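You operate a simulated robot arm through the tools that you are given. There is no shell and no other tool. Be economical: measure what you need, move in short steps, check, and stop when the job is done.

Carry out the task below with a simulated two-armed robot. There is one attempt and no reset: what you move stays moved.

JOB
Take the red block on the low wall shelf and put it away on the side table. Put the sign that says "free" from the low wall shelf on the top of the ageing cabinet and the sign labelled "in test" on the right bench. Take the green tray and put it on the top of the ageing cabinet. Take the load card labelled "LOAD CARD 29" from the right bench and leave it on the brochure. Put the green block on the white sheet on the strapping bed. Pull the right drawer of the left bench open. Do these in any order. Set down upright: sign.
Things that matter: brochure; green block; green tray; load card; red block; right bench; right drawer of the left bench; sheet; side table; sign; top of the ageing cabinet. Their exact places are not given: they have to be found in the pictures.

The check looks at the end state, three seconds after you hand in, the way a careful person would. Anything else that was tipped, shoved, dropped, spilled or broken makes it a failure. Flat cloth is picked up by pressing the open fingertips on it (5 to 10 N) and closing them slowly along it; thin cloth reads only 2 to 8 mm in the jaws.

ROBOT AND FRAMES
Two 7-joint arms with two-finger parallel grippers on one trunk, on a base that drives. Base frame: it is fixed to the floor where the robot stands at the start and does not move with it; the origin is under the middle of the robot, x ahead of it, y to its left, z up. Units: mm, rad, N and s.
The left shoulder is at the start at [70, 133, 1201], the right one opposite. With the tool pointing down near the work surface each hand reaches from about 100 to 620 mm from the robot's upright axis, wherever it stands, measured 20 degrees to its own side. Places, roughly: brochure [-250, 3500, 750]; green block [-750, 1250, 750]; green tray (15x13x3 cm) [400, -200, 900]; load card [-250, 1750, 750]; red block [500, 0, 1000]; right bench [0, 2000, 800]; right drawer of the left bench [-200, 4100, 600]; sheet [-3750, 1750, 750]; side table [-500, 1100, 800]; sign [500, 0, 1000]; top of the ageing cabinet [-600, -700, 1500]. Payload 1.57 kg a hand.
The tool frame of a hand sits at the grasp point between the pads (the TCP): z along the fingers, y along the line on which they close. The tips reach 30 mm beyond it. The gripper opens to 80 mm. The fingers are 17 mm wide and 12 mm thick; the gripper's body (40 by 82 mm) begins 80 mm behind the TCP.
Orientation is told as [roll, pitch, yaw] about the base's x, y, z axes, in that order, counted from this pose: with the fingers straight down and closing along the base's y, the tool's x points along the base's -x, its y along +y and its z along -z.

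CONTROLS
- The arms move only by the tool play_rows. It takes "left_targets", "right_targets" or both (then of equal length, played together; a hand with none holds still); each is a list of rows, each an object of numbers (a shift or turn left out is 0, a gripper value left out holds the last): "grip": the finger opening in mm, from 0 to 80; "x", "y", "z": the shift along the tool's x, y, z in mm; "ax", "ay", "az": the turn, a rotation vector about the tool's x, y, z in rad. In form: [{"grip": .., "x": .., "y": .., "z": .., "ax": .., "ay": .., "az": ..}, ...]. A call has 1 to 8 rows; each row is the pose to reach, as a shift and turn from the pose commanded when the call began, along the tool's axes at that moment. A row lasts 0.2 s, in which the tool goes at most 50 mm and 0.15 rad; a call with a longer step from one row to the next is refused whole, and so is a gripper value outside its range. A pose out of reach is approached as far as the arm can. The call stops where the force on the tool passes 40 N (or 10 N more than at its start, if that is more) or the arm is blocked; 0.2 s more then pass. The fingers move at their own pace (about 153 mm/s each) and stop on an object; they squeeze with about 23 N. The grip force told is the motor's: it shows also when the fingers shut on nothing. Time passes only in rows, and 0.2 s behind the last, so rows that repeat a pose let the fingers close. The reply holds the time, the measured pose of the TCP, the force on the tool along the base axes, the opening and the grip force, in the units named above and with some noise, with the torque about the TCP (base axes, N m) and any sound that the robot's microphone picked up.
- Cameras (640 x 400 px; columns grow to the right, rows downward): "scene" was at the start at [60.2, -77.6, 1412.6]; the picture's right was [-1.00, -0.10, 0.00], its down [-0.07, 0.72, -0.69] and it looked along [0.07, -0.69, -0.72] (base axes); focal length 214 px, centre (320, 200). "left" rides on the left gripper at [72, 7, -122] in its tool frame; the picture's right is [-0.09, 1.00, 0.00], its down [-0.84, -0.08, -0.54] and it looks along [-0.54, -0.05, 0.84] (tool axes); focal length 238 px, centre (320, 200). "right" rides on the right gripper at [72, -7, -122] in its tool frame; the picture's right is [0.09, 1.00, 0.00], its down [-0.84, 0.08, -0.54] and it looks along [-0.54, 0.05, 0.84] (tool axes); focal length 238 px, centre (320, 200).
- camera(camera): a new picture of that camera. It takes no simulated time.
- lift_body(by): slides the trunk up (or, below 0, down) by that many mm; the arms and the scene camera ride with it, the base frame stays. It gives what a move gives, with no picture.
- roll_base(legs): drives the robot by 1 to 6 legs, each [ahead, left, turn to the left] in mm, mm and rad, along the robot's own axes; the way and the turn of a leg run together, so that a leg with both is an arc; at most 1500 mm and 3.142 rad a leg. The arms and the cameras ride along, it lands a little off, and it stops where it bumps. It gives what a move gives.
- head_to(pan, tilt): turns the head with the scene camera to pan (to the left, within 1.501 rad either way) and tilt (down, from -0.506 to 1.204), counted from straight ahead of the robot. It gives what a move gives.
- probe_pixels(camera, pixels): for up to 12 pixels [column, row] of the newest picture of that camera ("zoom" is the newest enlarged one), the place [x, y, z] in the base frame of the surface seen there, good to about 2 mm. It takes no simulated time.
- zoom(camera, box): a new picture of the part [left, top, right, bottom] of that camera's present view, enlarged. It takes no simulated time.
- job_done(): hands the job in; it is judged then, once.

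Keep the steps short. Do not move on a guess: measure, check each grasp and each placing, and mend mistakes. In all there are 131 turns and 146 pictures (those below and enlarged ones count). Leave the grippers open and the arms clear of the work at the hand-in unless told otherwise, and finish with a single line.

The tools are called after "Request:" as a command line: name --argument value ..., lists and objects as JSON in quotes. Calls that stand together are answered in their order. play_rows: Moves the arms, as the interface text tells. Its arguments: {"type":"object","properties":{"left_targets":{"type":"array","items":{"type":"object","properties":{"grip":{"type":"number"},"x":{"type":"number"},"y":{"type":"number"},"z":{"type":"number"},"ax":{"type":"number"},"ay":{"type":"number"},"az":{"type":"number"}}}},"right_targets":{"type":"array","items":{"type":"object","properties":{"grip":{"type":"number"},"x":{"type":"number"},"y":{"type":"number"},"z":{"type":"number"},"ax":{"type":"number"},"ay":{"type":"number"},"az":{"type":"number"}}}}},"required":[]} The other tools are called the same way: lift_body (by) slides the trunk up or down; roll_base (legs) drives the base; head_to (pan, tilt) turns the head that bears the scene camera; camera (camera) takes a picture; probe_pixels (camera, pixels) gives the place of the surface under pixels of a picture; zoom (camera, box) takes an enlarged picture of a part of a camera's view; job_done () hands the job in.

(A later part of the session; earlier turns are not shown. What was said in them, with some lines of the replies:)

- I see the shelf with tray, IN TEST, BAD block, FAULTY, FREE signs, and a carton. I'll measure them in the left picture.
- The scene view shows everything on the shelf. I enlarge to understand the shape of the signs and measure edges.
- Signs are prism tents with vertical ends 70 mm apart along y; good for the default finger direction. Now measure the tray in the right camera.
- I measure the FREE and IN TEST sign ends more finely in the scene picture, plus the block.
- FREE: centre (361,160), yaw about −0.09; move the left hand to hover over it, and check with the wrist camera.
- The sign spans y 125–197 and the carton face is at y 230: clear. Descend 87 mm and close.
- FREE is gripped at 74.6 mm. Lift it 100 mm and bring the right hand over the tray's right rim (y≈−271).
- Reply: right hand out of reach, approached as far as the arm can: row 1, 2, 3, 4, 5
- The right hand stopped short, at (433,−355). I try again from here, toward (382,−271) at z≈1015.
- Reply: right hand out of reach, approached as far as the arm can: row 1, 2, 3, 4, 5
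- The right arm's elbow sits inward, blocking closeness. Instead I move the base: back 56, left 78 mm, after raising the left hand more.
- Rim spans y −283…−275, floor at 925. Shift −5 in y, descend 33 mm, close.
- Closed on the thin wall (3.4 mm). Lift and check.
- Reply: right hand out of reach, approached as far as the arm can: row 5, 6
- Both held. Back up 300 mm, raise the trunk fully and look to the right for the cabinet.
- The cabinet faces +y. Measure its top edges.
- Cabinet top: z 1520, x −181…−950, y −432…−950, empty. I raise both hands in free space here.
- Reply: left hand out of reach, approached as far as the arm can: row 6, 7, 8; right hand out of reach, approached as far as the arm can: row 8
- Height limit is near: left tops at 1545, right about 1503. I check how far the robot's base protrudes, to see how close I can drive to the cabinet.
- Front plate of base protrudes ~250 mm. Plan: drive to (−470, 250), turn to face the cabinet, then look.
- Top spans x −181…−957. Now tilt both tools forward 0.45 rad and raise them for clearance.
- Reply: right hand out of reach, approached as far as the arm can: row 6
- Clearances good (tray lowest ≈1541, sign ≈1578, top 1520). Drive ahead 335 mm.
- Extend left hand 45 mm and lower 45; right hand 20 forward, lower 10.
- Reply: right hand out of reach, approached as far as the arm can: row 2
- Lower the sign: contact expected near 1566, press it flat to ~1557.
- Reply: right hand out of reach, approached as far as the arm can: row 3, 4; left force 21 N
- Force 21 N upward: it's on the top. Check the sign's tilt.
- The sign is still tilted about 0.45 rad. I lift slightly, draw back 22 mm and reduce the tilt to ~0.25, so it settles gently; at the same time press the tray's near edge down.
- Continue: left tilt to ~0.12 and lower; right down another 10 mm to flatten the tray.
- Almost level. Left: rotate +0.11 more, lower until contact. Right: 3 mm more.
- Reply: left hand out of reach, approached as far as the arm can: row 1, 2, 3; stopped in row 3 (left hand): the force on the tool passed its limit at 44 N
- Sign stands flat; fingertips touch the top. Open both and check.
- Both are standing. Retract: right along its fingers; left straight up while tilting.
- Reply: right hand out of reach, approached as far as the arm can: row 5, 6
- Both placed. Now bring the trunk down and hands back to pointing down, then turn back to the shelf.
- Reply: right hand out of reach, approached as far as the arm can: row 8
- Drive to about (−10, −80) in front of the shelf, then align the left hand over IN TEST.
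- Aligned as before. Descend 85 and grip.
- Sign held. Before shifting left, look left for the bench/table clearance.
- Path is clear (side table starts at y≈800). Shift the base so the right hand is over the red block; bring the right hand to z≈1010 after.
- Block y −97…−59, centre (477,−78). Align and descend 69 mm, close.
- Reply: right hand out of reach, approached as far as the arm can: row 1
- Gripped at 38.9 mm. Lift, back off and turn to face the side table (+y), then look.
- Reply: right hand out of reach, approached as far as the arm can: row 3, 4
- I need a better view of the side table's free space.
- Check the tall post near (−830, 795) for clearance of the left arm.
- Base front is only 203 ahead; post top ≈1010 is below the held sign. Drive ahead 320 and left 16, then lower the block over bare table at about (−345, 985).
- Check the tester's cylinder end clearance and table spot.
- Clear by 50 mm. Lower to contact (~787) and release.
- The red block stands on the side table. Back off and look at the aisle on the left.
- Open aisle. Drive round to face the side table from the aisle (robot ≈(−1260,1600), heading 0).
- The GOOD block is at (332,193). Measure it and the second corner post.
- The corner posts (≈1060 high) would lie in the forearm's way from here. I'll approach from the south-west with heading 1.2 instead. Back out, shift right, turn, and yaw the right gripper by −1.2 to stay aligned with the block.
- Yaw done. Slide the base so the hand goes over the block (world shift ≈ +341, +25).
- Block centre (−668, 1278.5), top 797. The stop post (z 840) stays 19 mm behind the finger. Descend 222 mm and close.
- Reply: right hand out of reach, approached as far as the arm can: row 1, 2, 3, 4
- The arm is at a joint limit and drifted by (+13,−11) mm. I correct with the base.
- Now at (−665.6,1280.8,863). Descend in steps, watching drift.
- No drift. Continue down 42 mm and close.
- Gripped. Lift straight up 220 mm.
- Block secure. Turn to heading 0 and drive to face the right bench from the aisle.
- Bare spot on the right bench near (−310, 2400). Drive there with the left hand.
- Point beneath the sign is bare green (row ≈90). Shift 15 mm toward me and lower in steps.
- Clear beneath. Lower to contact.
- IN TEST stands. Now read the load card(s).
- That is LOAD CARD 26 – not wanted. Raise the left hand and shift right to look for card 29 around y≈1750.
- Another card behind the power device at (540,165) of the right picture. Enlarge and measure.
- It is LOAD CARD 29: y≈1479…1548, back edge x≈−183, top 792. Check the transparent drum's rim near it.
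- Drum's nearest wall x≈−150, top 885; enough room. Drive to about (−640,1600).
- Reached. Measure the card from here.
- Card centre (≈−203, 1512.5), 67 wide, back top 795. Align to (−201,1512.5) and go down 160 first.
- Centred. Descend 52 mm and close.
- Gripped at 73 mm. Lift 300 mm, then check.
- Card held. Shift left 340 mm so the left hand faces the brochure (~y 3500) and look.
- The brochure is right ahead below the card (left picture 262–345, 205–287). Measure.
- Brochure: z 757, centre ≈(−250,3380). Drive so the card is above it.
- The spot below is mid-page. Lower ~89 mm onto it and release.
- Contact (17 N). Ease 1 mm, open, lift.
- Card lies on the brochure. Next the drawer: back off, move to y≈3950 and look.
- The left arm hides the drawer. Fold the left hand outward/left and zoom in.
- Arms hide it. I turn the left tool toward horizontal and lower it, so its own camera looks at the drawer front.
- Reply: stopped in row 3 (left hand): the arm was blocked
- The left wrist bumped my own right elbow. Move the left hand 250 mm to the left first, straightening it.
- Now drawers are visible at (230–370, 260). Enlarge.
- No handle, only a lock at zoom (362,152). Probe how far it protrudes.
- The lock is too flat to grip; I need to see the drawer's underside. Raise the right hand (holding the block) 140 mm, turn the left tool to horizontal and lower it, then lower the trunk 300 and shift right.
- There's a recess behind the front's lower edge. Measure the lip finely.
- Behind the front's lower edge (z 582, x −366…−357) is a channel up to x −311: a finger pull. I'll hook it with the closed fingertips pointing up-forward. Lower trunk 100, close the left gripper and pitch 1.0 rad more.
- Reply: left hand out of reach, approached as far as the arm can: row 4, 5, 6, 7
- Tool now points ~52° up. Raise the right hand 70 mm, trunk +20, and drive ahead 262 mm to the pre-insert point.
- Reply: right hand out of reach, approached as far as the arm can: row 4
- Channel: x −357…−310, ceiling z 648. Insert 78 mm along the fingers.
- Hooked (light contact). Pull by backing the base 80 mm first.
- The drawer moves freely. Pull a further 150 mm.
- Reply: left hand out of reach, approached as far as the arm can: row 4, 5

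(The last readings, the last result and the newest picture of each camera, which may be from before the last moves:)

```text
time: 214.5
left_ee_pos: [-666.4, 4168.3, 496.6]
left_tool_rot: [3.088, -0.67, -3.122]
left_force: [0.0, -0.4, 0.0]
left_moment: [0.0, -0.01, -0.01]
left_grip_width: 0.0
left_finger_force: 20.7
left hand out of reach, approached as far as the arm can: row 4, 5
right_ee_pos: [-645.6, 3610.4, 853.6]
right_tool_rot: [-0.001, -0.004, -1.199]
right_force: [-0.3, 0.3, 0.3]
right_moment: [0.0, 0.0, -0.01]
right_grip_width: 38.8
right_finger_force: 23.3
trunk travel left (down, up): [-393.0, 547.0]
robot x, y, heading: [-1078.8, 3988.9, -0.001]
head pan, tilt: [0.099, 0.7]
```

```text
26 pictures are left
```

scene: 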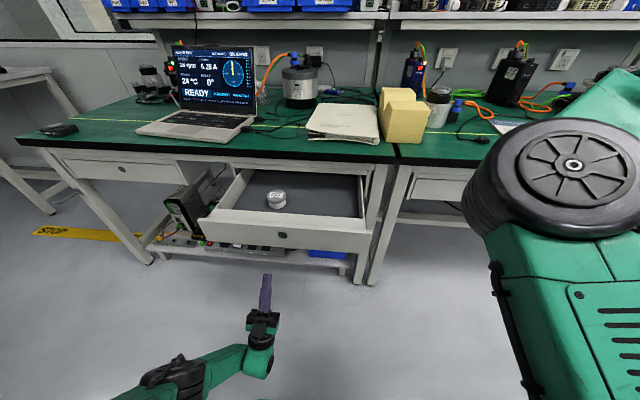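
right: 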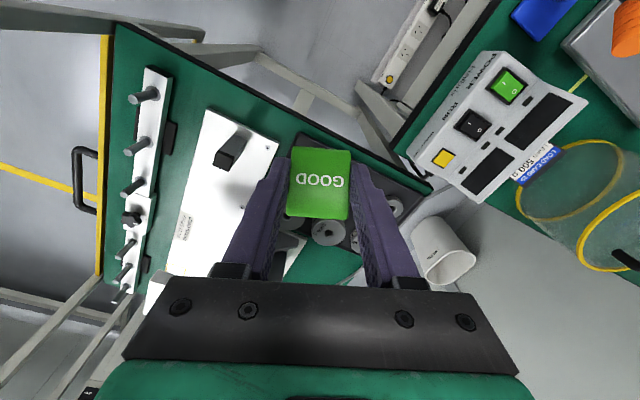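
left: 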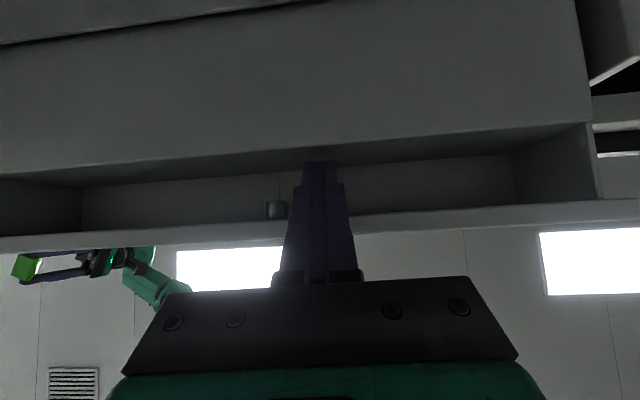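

Drawer is open ~230 mm. Back away, raise the trunk, travel down the aisle and turn toward the strapping bed.

Request:
roll_base --legs '[[-550, 0, 0], [0, -1200, 0], [0, -650, 0]]'

Request:
lift_body --by 380

Request:
roll_base --legs '[[0, 0, 1.571], [0, 0, 1.571]]'

Request:
head_to --pan 0 --tilt 0.35

Request:
camera --camera "scene"

```text
time: 226.5
left_ee_pos: [-1272.6, 2323.1, 497.9]
left_tool_rot: [3.09, -0.67, 3.122]
left_force: [0.5, 0.0, 0.2]
left_moment: [0.01, -0.03, 0.0]
left_grip_width: 0.2
left_finger_force: 21.5
right_ee_pos: [-1272.8, 1765.1, 852.7]
right_tool_rot: [-0.001, -0.004, -1.236]
right_force: [0.0, -0.6, -0.1]
right_moment: [-0.03, -0.02, 0.0]
right_grip_width: 38.8
right_finger_force: 23.2
trunk travel left (down, up): [-393.0, 547.0]
robot x, y, heading: [-1687.6, 2163.3, -0.037]
head pan, tilt: [0.099, 0.7]
```

```text
time: 230.2
left_ee_pos: [-1271.9, 2323.0, 878.3]
left_tool_rot: [3.091, -0.67, 3.122]
left_force: [0.5, -0.3, -0.8]
left_moment: [0.03, 0.01, -0.01]
left_grip_width: 0.1
left_finger_force: 21.7
right_ee_pos: [-1272.1, 1764.8, 1234.1]
right_tool_rot: [-0.001, -0.003, -1.238]
right_force: [-0.2, -0.1, -0.6]
right_moment: [0.03, -0.01, -0.05]
right_grip_width: 39.1
right_finger_force: 23.0
trunk travel left (down, up): [-773.0, 167.0]
robot x, y, heading: [-1688.1, 2158.1, -0.039]
head pan, tilt: [0.099, 0.7]
```

```text
time: 238.4
left_ee_pos: [-2093.2, 1963.9, 877.8]
left_tool_rot: [3.09, -0.669, 0.061]
left_force: [-0.3, -0.8, 0.1]
left_moment: [0.01, -0.01, -0.02]
left_grip_width: 0.0
left_finger_force: 21.2
right_ee_pos: [-2136.2, 2522.2, 1234.2]
right_tool_rot: [-0.002, -0.003, 1.984]
right_force: [-0.2, 0.0, -0.2]
right_moment: [0.01, -0.01, 0.01]
right_grip_width: 38.6
right_finger_force: 22.9
trunk travel left (down, up): [-773.0, 167.0]
robot x, y, heading: [-1688.9, 2163.6, -3.095]
head pan, tilt: [0.099, 0.7]
```

```text
time: 239.2
left_ee_pos: [-2091.6, 1964.6, 879.0]
left_tool_rot: [3.089, -0.67, 0.062]
left_force: [0.5, -0.5, -0.4]
left_moment: [0.02, 0.01, 0.02]
left_grip_width: 0.1
left_finger_force: 21.3
right_ee_pos: [-2136.5, 2522.4, 1233.8]
right_tool_rot: [-0.004, -0.005, 1.984]
right_force: [-0.3, 0.6, -0.6]
right_moment: [0.0, 0.0, -0.02]
right_grip_width: 38.9
right_finger_force: 23.0
trunk travel left (down, up): [-773.0, 167.0]
robot x, y, heading: [-1687.2, 2161.4, -3.098]
head pan, tilt: [0.0, 0.351]
```

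```text
25 pictures are left
```

scene: 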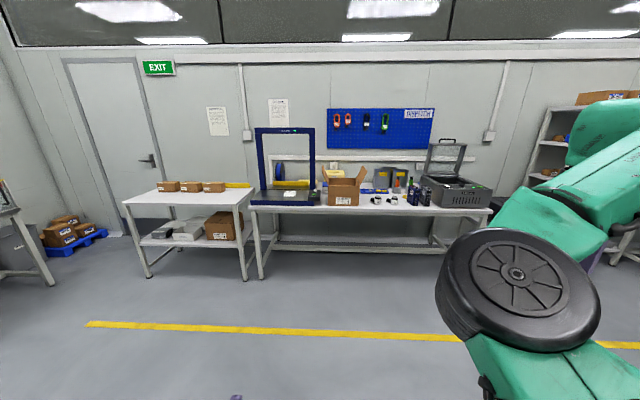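

The strapping machine (blue arch) is at (285,165) with a white sheet on its bed. Enlarge and measure.

Request:
zoom --camera "scene" --box '[235, 115, 375, 215]'

Request:
probe_pixels --camera "zoom" --pixels '[[195, 358], [310, 365], [240, 345], [270, 358], [295, 345], [100, 60], [360, 60], [110, 330], [340, 330], [120, 385], [350, 375], [230, 305]]'

```text
4.00 times, centred on (305, 165) of scene
```

zoom: 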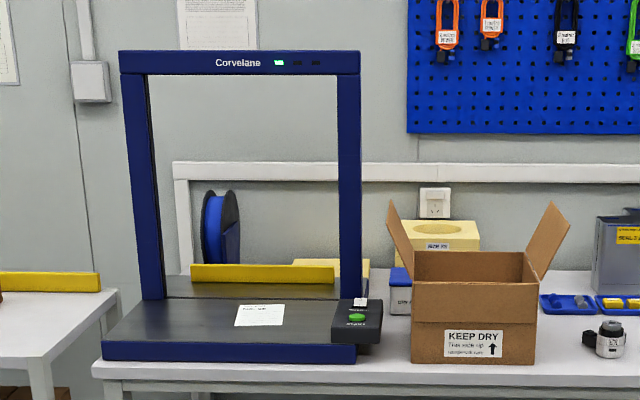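

```text
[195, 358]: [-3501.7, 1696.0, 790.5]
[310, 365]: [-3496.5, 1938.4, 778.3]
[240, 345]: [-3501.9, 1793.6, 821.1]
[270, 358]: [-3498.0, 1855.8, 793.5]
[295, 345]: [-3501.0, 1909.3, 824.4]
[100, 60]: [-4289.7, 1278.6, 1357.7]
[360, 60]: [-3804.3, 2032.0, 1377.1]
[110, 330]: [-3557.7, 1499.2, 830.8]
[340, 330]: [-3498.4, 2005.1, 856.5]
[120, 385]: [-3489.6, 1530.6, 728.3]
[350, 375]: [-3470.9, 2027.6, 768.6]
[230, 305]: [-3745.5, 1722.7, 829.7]
```

Request:
probe_pixels --camera "zoom" --pixels '[[238, 323], [282, 323], [242, 307], [281, 307], [260, 315], [152, 290], [348, 290], [356, 305], [375, 320], [230, 335], [260, 280], [350, 325]]'

```text
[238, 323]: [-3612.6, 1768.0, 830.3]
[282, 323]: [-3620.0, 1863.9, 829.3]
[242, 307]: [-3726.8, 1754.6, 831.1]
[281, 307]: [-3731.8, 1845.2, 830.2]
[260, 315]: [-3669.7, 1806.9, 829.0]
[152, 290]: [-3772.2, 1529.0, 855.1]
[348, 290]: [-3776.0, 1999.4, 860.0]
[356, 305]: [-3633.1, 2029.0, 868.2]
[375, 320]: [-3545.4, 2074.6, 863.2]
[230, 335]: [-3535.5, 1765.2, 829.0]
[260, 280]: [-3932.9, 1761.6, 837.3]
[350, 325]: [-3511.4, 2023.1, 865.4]
```

Sheet: centre ≈(−3672,1808), z 830; arch plane x≈−3775. First restore the left arm to pointing down and high.

Request:
play_rows --left_targets '[{"grip": 80, "ay": 0.15, "x": -20, "z": 25}, {"ay": 0.3, "x": -40, "z": 50}, {"ay": 0.45, "x": -60, "z": 75}, {"ay": 0.6, "x": -80, "z": 100}, {"ay": 0.75, "x": -100, "z": 125}, {"ay": 0.9, "x": -120, "z": 150}, {"ay": 1.05, "x": -140, "z": 175}, {"ay": 1.2, "x": -155, "z": 195}]'

Request:
play_rows --left_targets '[{"ay": 0.15}, {"ay": 0.3}, {"ay": 0.45}, {"ay": 0.6}, {"ay": 0.75}, {"ay": 0.9}, {"ay": 1.05}, {"ay": 1.2}]'

Request:
roll_base --legs '[[0, 0, -0.044], [0, 718, 0], [1250, 0, 0]]'

Request:
camera --camera "scene"

```text
time: 241.0
left_ee_pos: [-2107.3, 1956.9, 1035.7]
left_tool_rot: [0.173, -1.337, 3.01]
left_force: [-0.8, 0.3, 0.1]
left_moment: [-0.01, 0.0, 0.01]
left_grip_width: 79.8
left_finger_force: 0.1
left hand out of reach, approached as far as the arm can: row 7, 8
right_ee_pos: [-2135.0, 2522.9, 1234.2]
right_tool_rot: [-0.001, -0.004, 1.983]
right_force: [1.3, 0.5, 0.5]
right_moment: [0.0, 0.03, 0.01]
right_grip_width: 39.1
right_finger_force: 23.2
trunk travel left (down, up): [-773.0, 167.0]
robot x, y, heading: [-1688.3, 2158.2, -3.104]
head pan, tilt: [0.0, 0.351]
```

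```text
time: 242.8
left_ee_pos: [-2108.4, 1952.7, 1033.6]
left_tool_rot: [0.042, -0.139, -3.105]
left_force: [-0.5, 0.9, 0.3]
left_moment: [0.0, 0.02, 0.0]
left_grip_width: 79.9
left_finger_force: 0.1
left hand out of reach, approached as far as the arm can: row 1, 2, 3, 4, 5
right_ee_pos: [-2136.5, 2521.0, 1234.4]
right_tool_rot: [-0.001, -0.006, 1.985]
right_force: [0.4, 0.1, 0.2]
right_moment: [0.04, -0.01, -0.01]
right_grip_width: 38.6
right_finger_force: 22.9
trunk travel left (down, up): [-773.0, 167.0]
robot x, y, heading: [-1690.8, 2160.9, -3.1]
head pan, tilt: [0.0, 0.351]
```

```text
time: 253.1
left_ee_pos: [-3409.8, 1302.5, 1035.3]
left_tool_rot: [0.042, -0.14, 3.104]
left_force: [-0.9, -0.4, 0.3]
left_moment: [-0.01, -0.02, -0.01]
left_grip_width: 80.1
left_finger_force: 0.1
right_ee_pos: [-3399.0, 1871.7, 1233.9]
right_tool_rot: [-0.002, -0.003, 1.912]
right_force: [0.2, -0.5, -0.4]
right_moment: [-0.01, -0.01, 0.01]
right_grip_width: 38.7
right_finger_force: 23.0
trunk travel left (down, up): [-773.0, 167.0]
robot x, y, heading: [-2981.8, 1478.4, 3.111]
head pan, tilt: [0.0, 0.351]
```

```text
23 pictures are left
```

scene: 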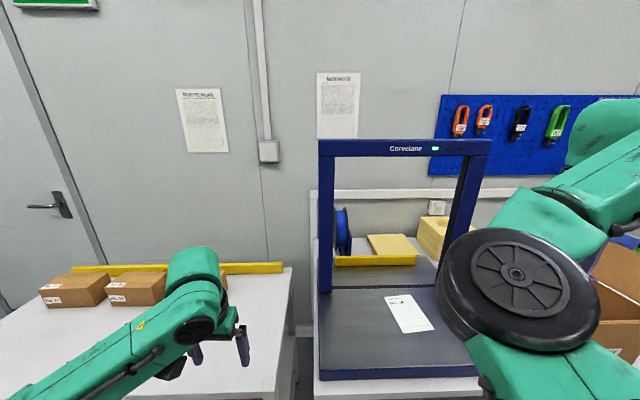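

Request:
probe_pixels --camera "scene" --pixels '[[275, 390], [250, 395], [330, 378], [330, 395], [410, 315], [395, 298], [420, 330], [400, 330], [415, 297], [430, 325], [285, 300], [60, 285]]'

```text
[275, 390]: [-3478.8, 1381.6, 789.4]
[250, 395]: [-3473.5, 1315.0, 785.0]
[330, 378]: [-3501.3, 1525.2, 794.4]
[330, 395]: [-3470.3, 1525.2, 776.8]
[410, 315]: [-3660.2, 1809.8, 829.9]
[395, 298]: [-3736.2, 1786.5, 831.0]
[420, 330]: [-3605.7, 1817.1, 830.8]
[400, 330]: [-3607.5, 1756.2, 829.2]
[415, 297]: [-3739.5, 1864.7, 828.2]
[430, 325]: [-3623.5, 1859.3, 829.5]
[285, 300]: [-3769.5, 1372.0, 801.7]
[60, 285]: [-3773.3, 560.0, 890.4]
```

Front edges at x −3470; my base front will stop at ≈−3434. Drive so the right hand is above the sheet.

Request:
roll_base --legs '[[0, 0, 0.03], [0, 51, 0], [247, 0, 0]]'

Request:
play_rows --right_targets '[{"z": 35}, {"z": 70}, {"z": 105}, {"z": 140}, {"z": 175}, {"z": 210}, {"z": 245}, {"z": 275}]'

Request:
camera --camera "right"

Request:
camera --camera "scene"

```text
time: 255.8
left_ee_pos: [-3654.5, 1237.0, 1034.3]
left_tool_rot: [0.042, -0.139, 3.137]
left_force: [0.3, 0.1, 0.2]
left_moment: [0.03, 0.02, -0.01]
left_grip_width: 80.1
left_finger_force: 0.0
right_ee_pos: [-3660.5, 1805.8, 1234.9]
right_tool_rot: [0.0, -0.005, 1.945]
right_force: [-0.1, -0.7, -0.4]
right_moment: [0.0, 0.04, 0.01]
right_grip_width: 38.7
right_finger_force: 23.2
trunk travel left (down, up): [-773.0, 167.0]
robot x, y, heading: [-3231.3, 1426.3, -3.141]
head pan, tilt: [0.0, 0.351]
```

```text
time: 257.6
left_ee_pos: [-3656.7, 1237.0, 1033.7]
left_tool_rot: [0.042, -0.139, 3.136]
left_force: [0.3, -0.2, 0.9]
left_moment: [0.03, 0.01, -0.04]
left_grip_width: 80.1
left_finger_force: 0.0
right_ee_pos: [-3664.6, 1806.9, 957.8]
right_tool_rot: [-0.001, -0.003, 1.946]
right_force: [-0.1, 0.0, 0.1]
right_moment: [-0.01, 0.0, -0.02]
right_grip_width: 38.8
right_finger_force: 22.5
trunk travel left (down, up): [-773.0, 167.0]
robot x, y, heading: [-3230.2, 1425.5, -3.136]
head pan, tilt: [0.0, 0.351]
```

```text
22 pictures are left
```

right: 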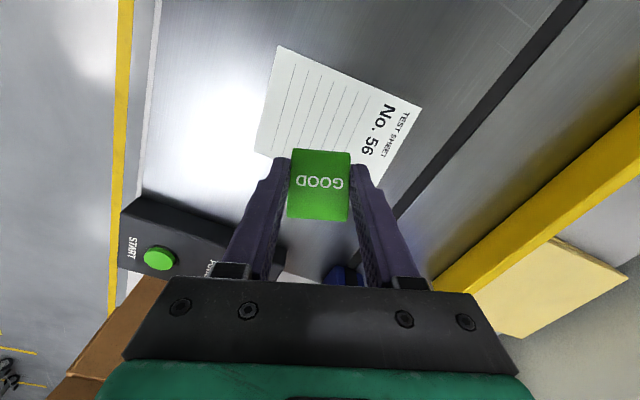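

```text
21 pictures are left
```

scene: 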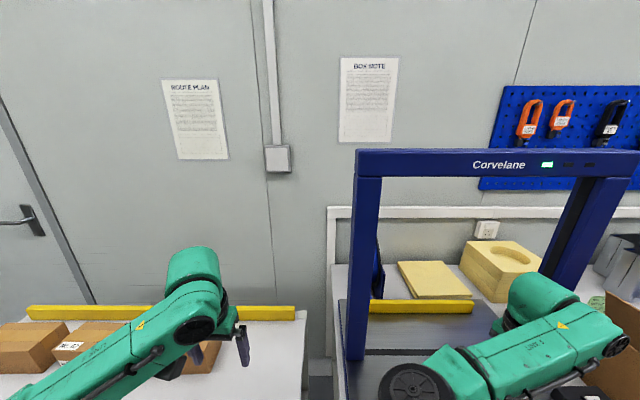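

The point below (≈(320,127)) is on the sheet. Lower to contact (~867).

Request:
play_rows --right_targets '[{"z": 35}, {"z": 65}, {"z": 82}, {"z": 88}, {"z": 91}]'

Request:
camera --camera "right"

```text
time: 258.9
left_ee_pos: [-3656.1, 1236.4, 1034.7]
left_tool_rot: [0.041, -0.139, 3.135]
left_force: [0.4, 0.0, -0.4]
left_moment: [0.01, 0.01, 0.01]
left_grip_width: 79.7
left_finger_force: 0.1
right_ee_pos: [-3662.1, 1807.1, 867.1]
right_tool_rot: [-0.002, -0.004, 1.945]
right_force: [0.1, 0.3, -1.1]
right_moment: [0.0, 0.02, 0.02]
right_grip_width: 38.8
right_finger_force: 22.8
trunk travel left (down, up): [-773.0, 167.0]
robot x, y, heading: [-3230.0, 1428.9, -3.137]
head pan, tilt: [0.0, 0.351]
```

```text
20 pictures are left
```

right: 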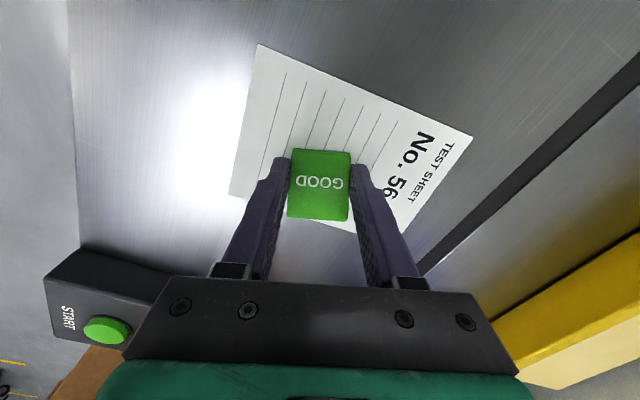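

Footprint is on the sheet; shift 15 mm more to its middle, lower to contact, open, lift.

Request:
play_rows --right_targets '[{"x": 8, "z": -3}, {"x": 16, "z": -3}, {"x": 16, "z": 0}, {"x": 16, "z": 2}]'

Request:
play_rows --right_targets '[{"grip": 50}, {"grip": 64}, {"z": -25}, {"z": -65}, {"z": -105}, {"z": -145}, {"z": -185}, {"z": -225}]'

Request:
camera --camera "right"

```text
time: 259.9
left_ee_pos: [-3656.6, 1236.2, 1034.0]
left_tool_rot: [0.043, -0.139, 3.138]
left_force: [0.0, -0.2, -1.1]
left_moment: [-0.01, -0.02, 0.02]
left_grip_width: 80.1
left_finger_force: 0.0
right_ee_pos: [-3657.9, 1808.7, 868.3]
right_tool_rot: [0.0, -0.001, 1.946]
right_force: [-0.1, -0.2, -0.3]
right_moment: [-0.01, 0.01, -0.05]
right_grip_width: 38.8
right_finger_force: 23.2
right hand out of reach, approached as far as the arm can: row 1, 2, 3, 4
trunk travel left (down, up): [-773.0, 167.0]
robot x, y, heading: [-3231.8, 1427.6, -3.137]
head pan, tilt: [0.0, 0.351]
```

```text
time: 261.6
left_ee_pos: [-3655.3, 1235.9, 1034.9]
left_tool_rot: [0.043, -0.139, 3.138]
left_force: [-0.9, 0.3, 0.4]
left_moment: [0.04, 0.0, -0.03]
left_grip_width: 80.2
left_finger_force: 0.0
right_ee_pos: [-3657.1, 1806.5, 1092.9]
right_tool_rot: [-0.002, -0.004, 1.946]
right_force: [0.3, 0.5, 0.2]
right_moment: [-0.01, -0.01, 0.01]
right_grip_width: 63.9
right_finger_force: 0.1
trunk travel left (down, up): [-773.0, 167.0]
robot x, y, heading: [-3228.5, 1426.8, -3.137]
head pan, tilt: [0.0, 0.351]
```

```text
19 pictures are left
```

right: 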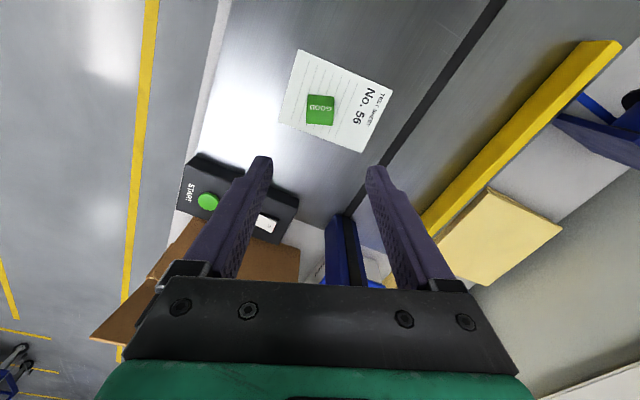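

The block stands within the sheet. Back clear and open the right gripper.

Request:
roll_base --legs '[[-500, 0, 0]]'

Request:
play_rows --right_targets '[{"grip": 80}, {"grip": 80}]'

Request:
head_to --pan -0.2 --tilt 0.3

Request:
camera --camera "scene"

```text
time: 264.6
left_ee_pos: [-3153.8, 1239.3, 1033.2]
left_tool_rot: [0.042, -0.138, 3.129]
left_force: [-0.3, 0.2, -0.2]
left_moment: [0.01, 0.05, -0.01]
left_grip_width: 80.0
left_finger_force: 0.1
right_ee_pos: [-3152.0, 1808.9, 1092.8]
right_tool_rot: [-0.001, -0.005, 1.939]
right_force: [-0.7, -0.2, -0.2]
right_moment: [0.0, -0.03, -0.01]
right_grip_width: 64.1
right_finger_force: 0.0
trunk travel left (down, up): [-773.0, 167.0]
robot x, y, heading: [-2724.3, 1428.5, 3.132]
head pan, tilt: [0.0, 0.351]
```

```text
time: 265.2
left_ee_pos: [-3154.0, 1239.2, 1033.7]
left_tool_rot: [0.041, -0.141, 3.128]
left_force: [0.1, 0.5, 0.2]
left_moment: [-0.06, -0.01, 0.01]
left_grip_width: 79.8
left_finger_force: 0.0
right_ee_pos: [-3150.4, 1810.0, 1093.9]
right_tool_rot: [-0.002, -0.005, 1.938]
right_force: [-0.1, -0.3, 0.0]
right_moment: [0.03, 0.02, -0.01]
right_grip_width: 80.3
right_finger_force: 0.1
trunk travel left (down, up): [-773.0, 167.0]
robot x, y, heading: [-2726.1, 1423.9, 3.139]
head pan, tilt: [0.0, 0.351]
```

```text
time: 265.9
left_ee_pos: [-3152.6, 1237.8, 1034.2]
left_tool_rot: [0.044, -0.141, 3.131]
left_force: [0.2, 0.1, -0.1]
left_moment: [0.04, -0.02, 0.01]
left_grip_width: 80.4
left_finger_force: 0.1
right_ee_pos: [-3152.0, 1810.3, 1094.3]
right_tool_rot: [-0.001, -0.005, 1.938]
right_force: [-0.4, 0.1, -0.2]
right_moment: [-0.04, -0.01, 0.01]
right_grip_width: 80.3
right_finger_force: 0.1
trunk travel left (down, up): [-773.0, 167.0]
robot x, y, heading: [-2725.0, 1425.8, 3.138]
head pan, tilt: [-0.201, 0.3]
```

```text
18 pictures are left
```

scene: 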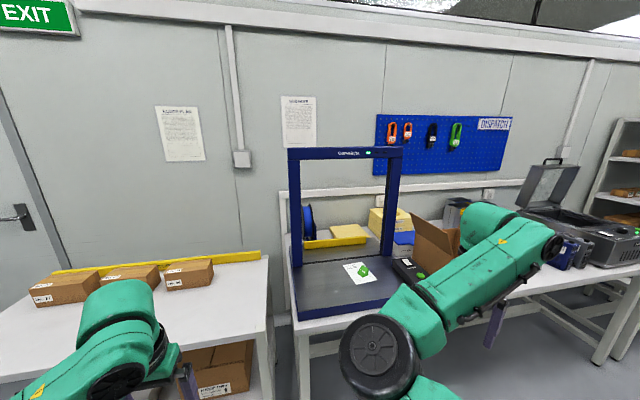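

The green block is on the sheet, the arms are clear and both grippers are open. I checked each of the other jobs when I finished it, so I'm handing in.

Request:
job_done

```text
The job is handed in.
```

All seven jobs are done and handed in: red block on the side table, "free" sign and green tray on the ageing cabinet, "in test" sign on the right bench, LOAD CARD 29 on the brochure, green block on the white sheet, and the right drawer of the left bench pulled open about 230 mm.
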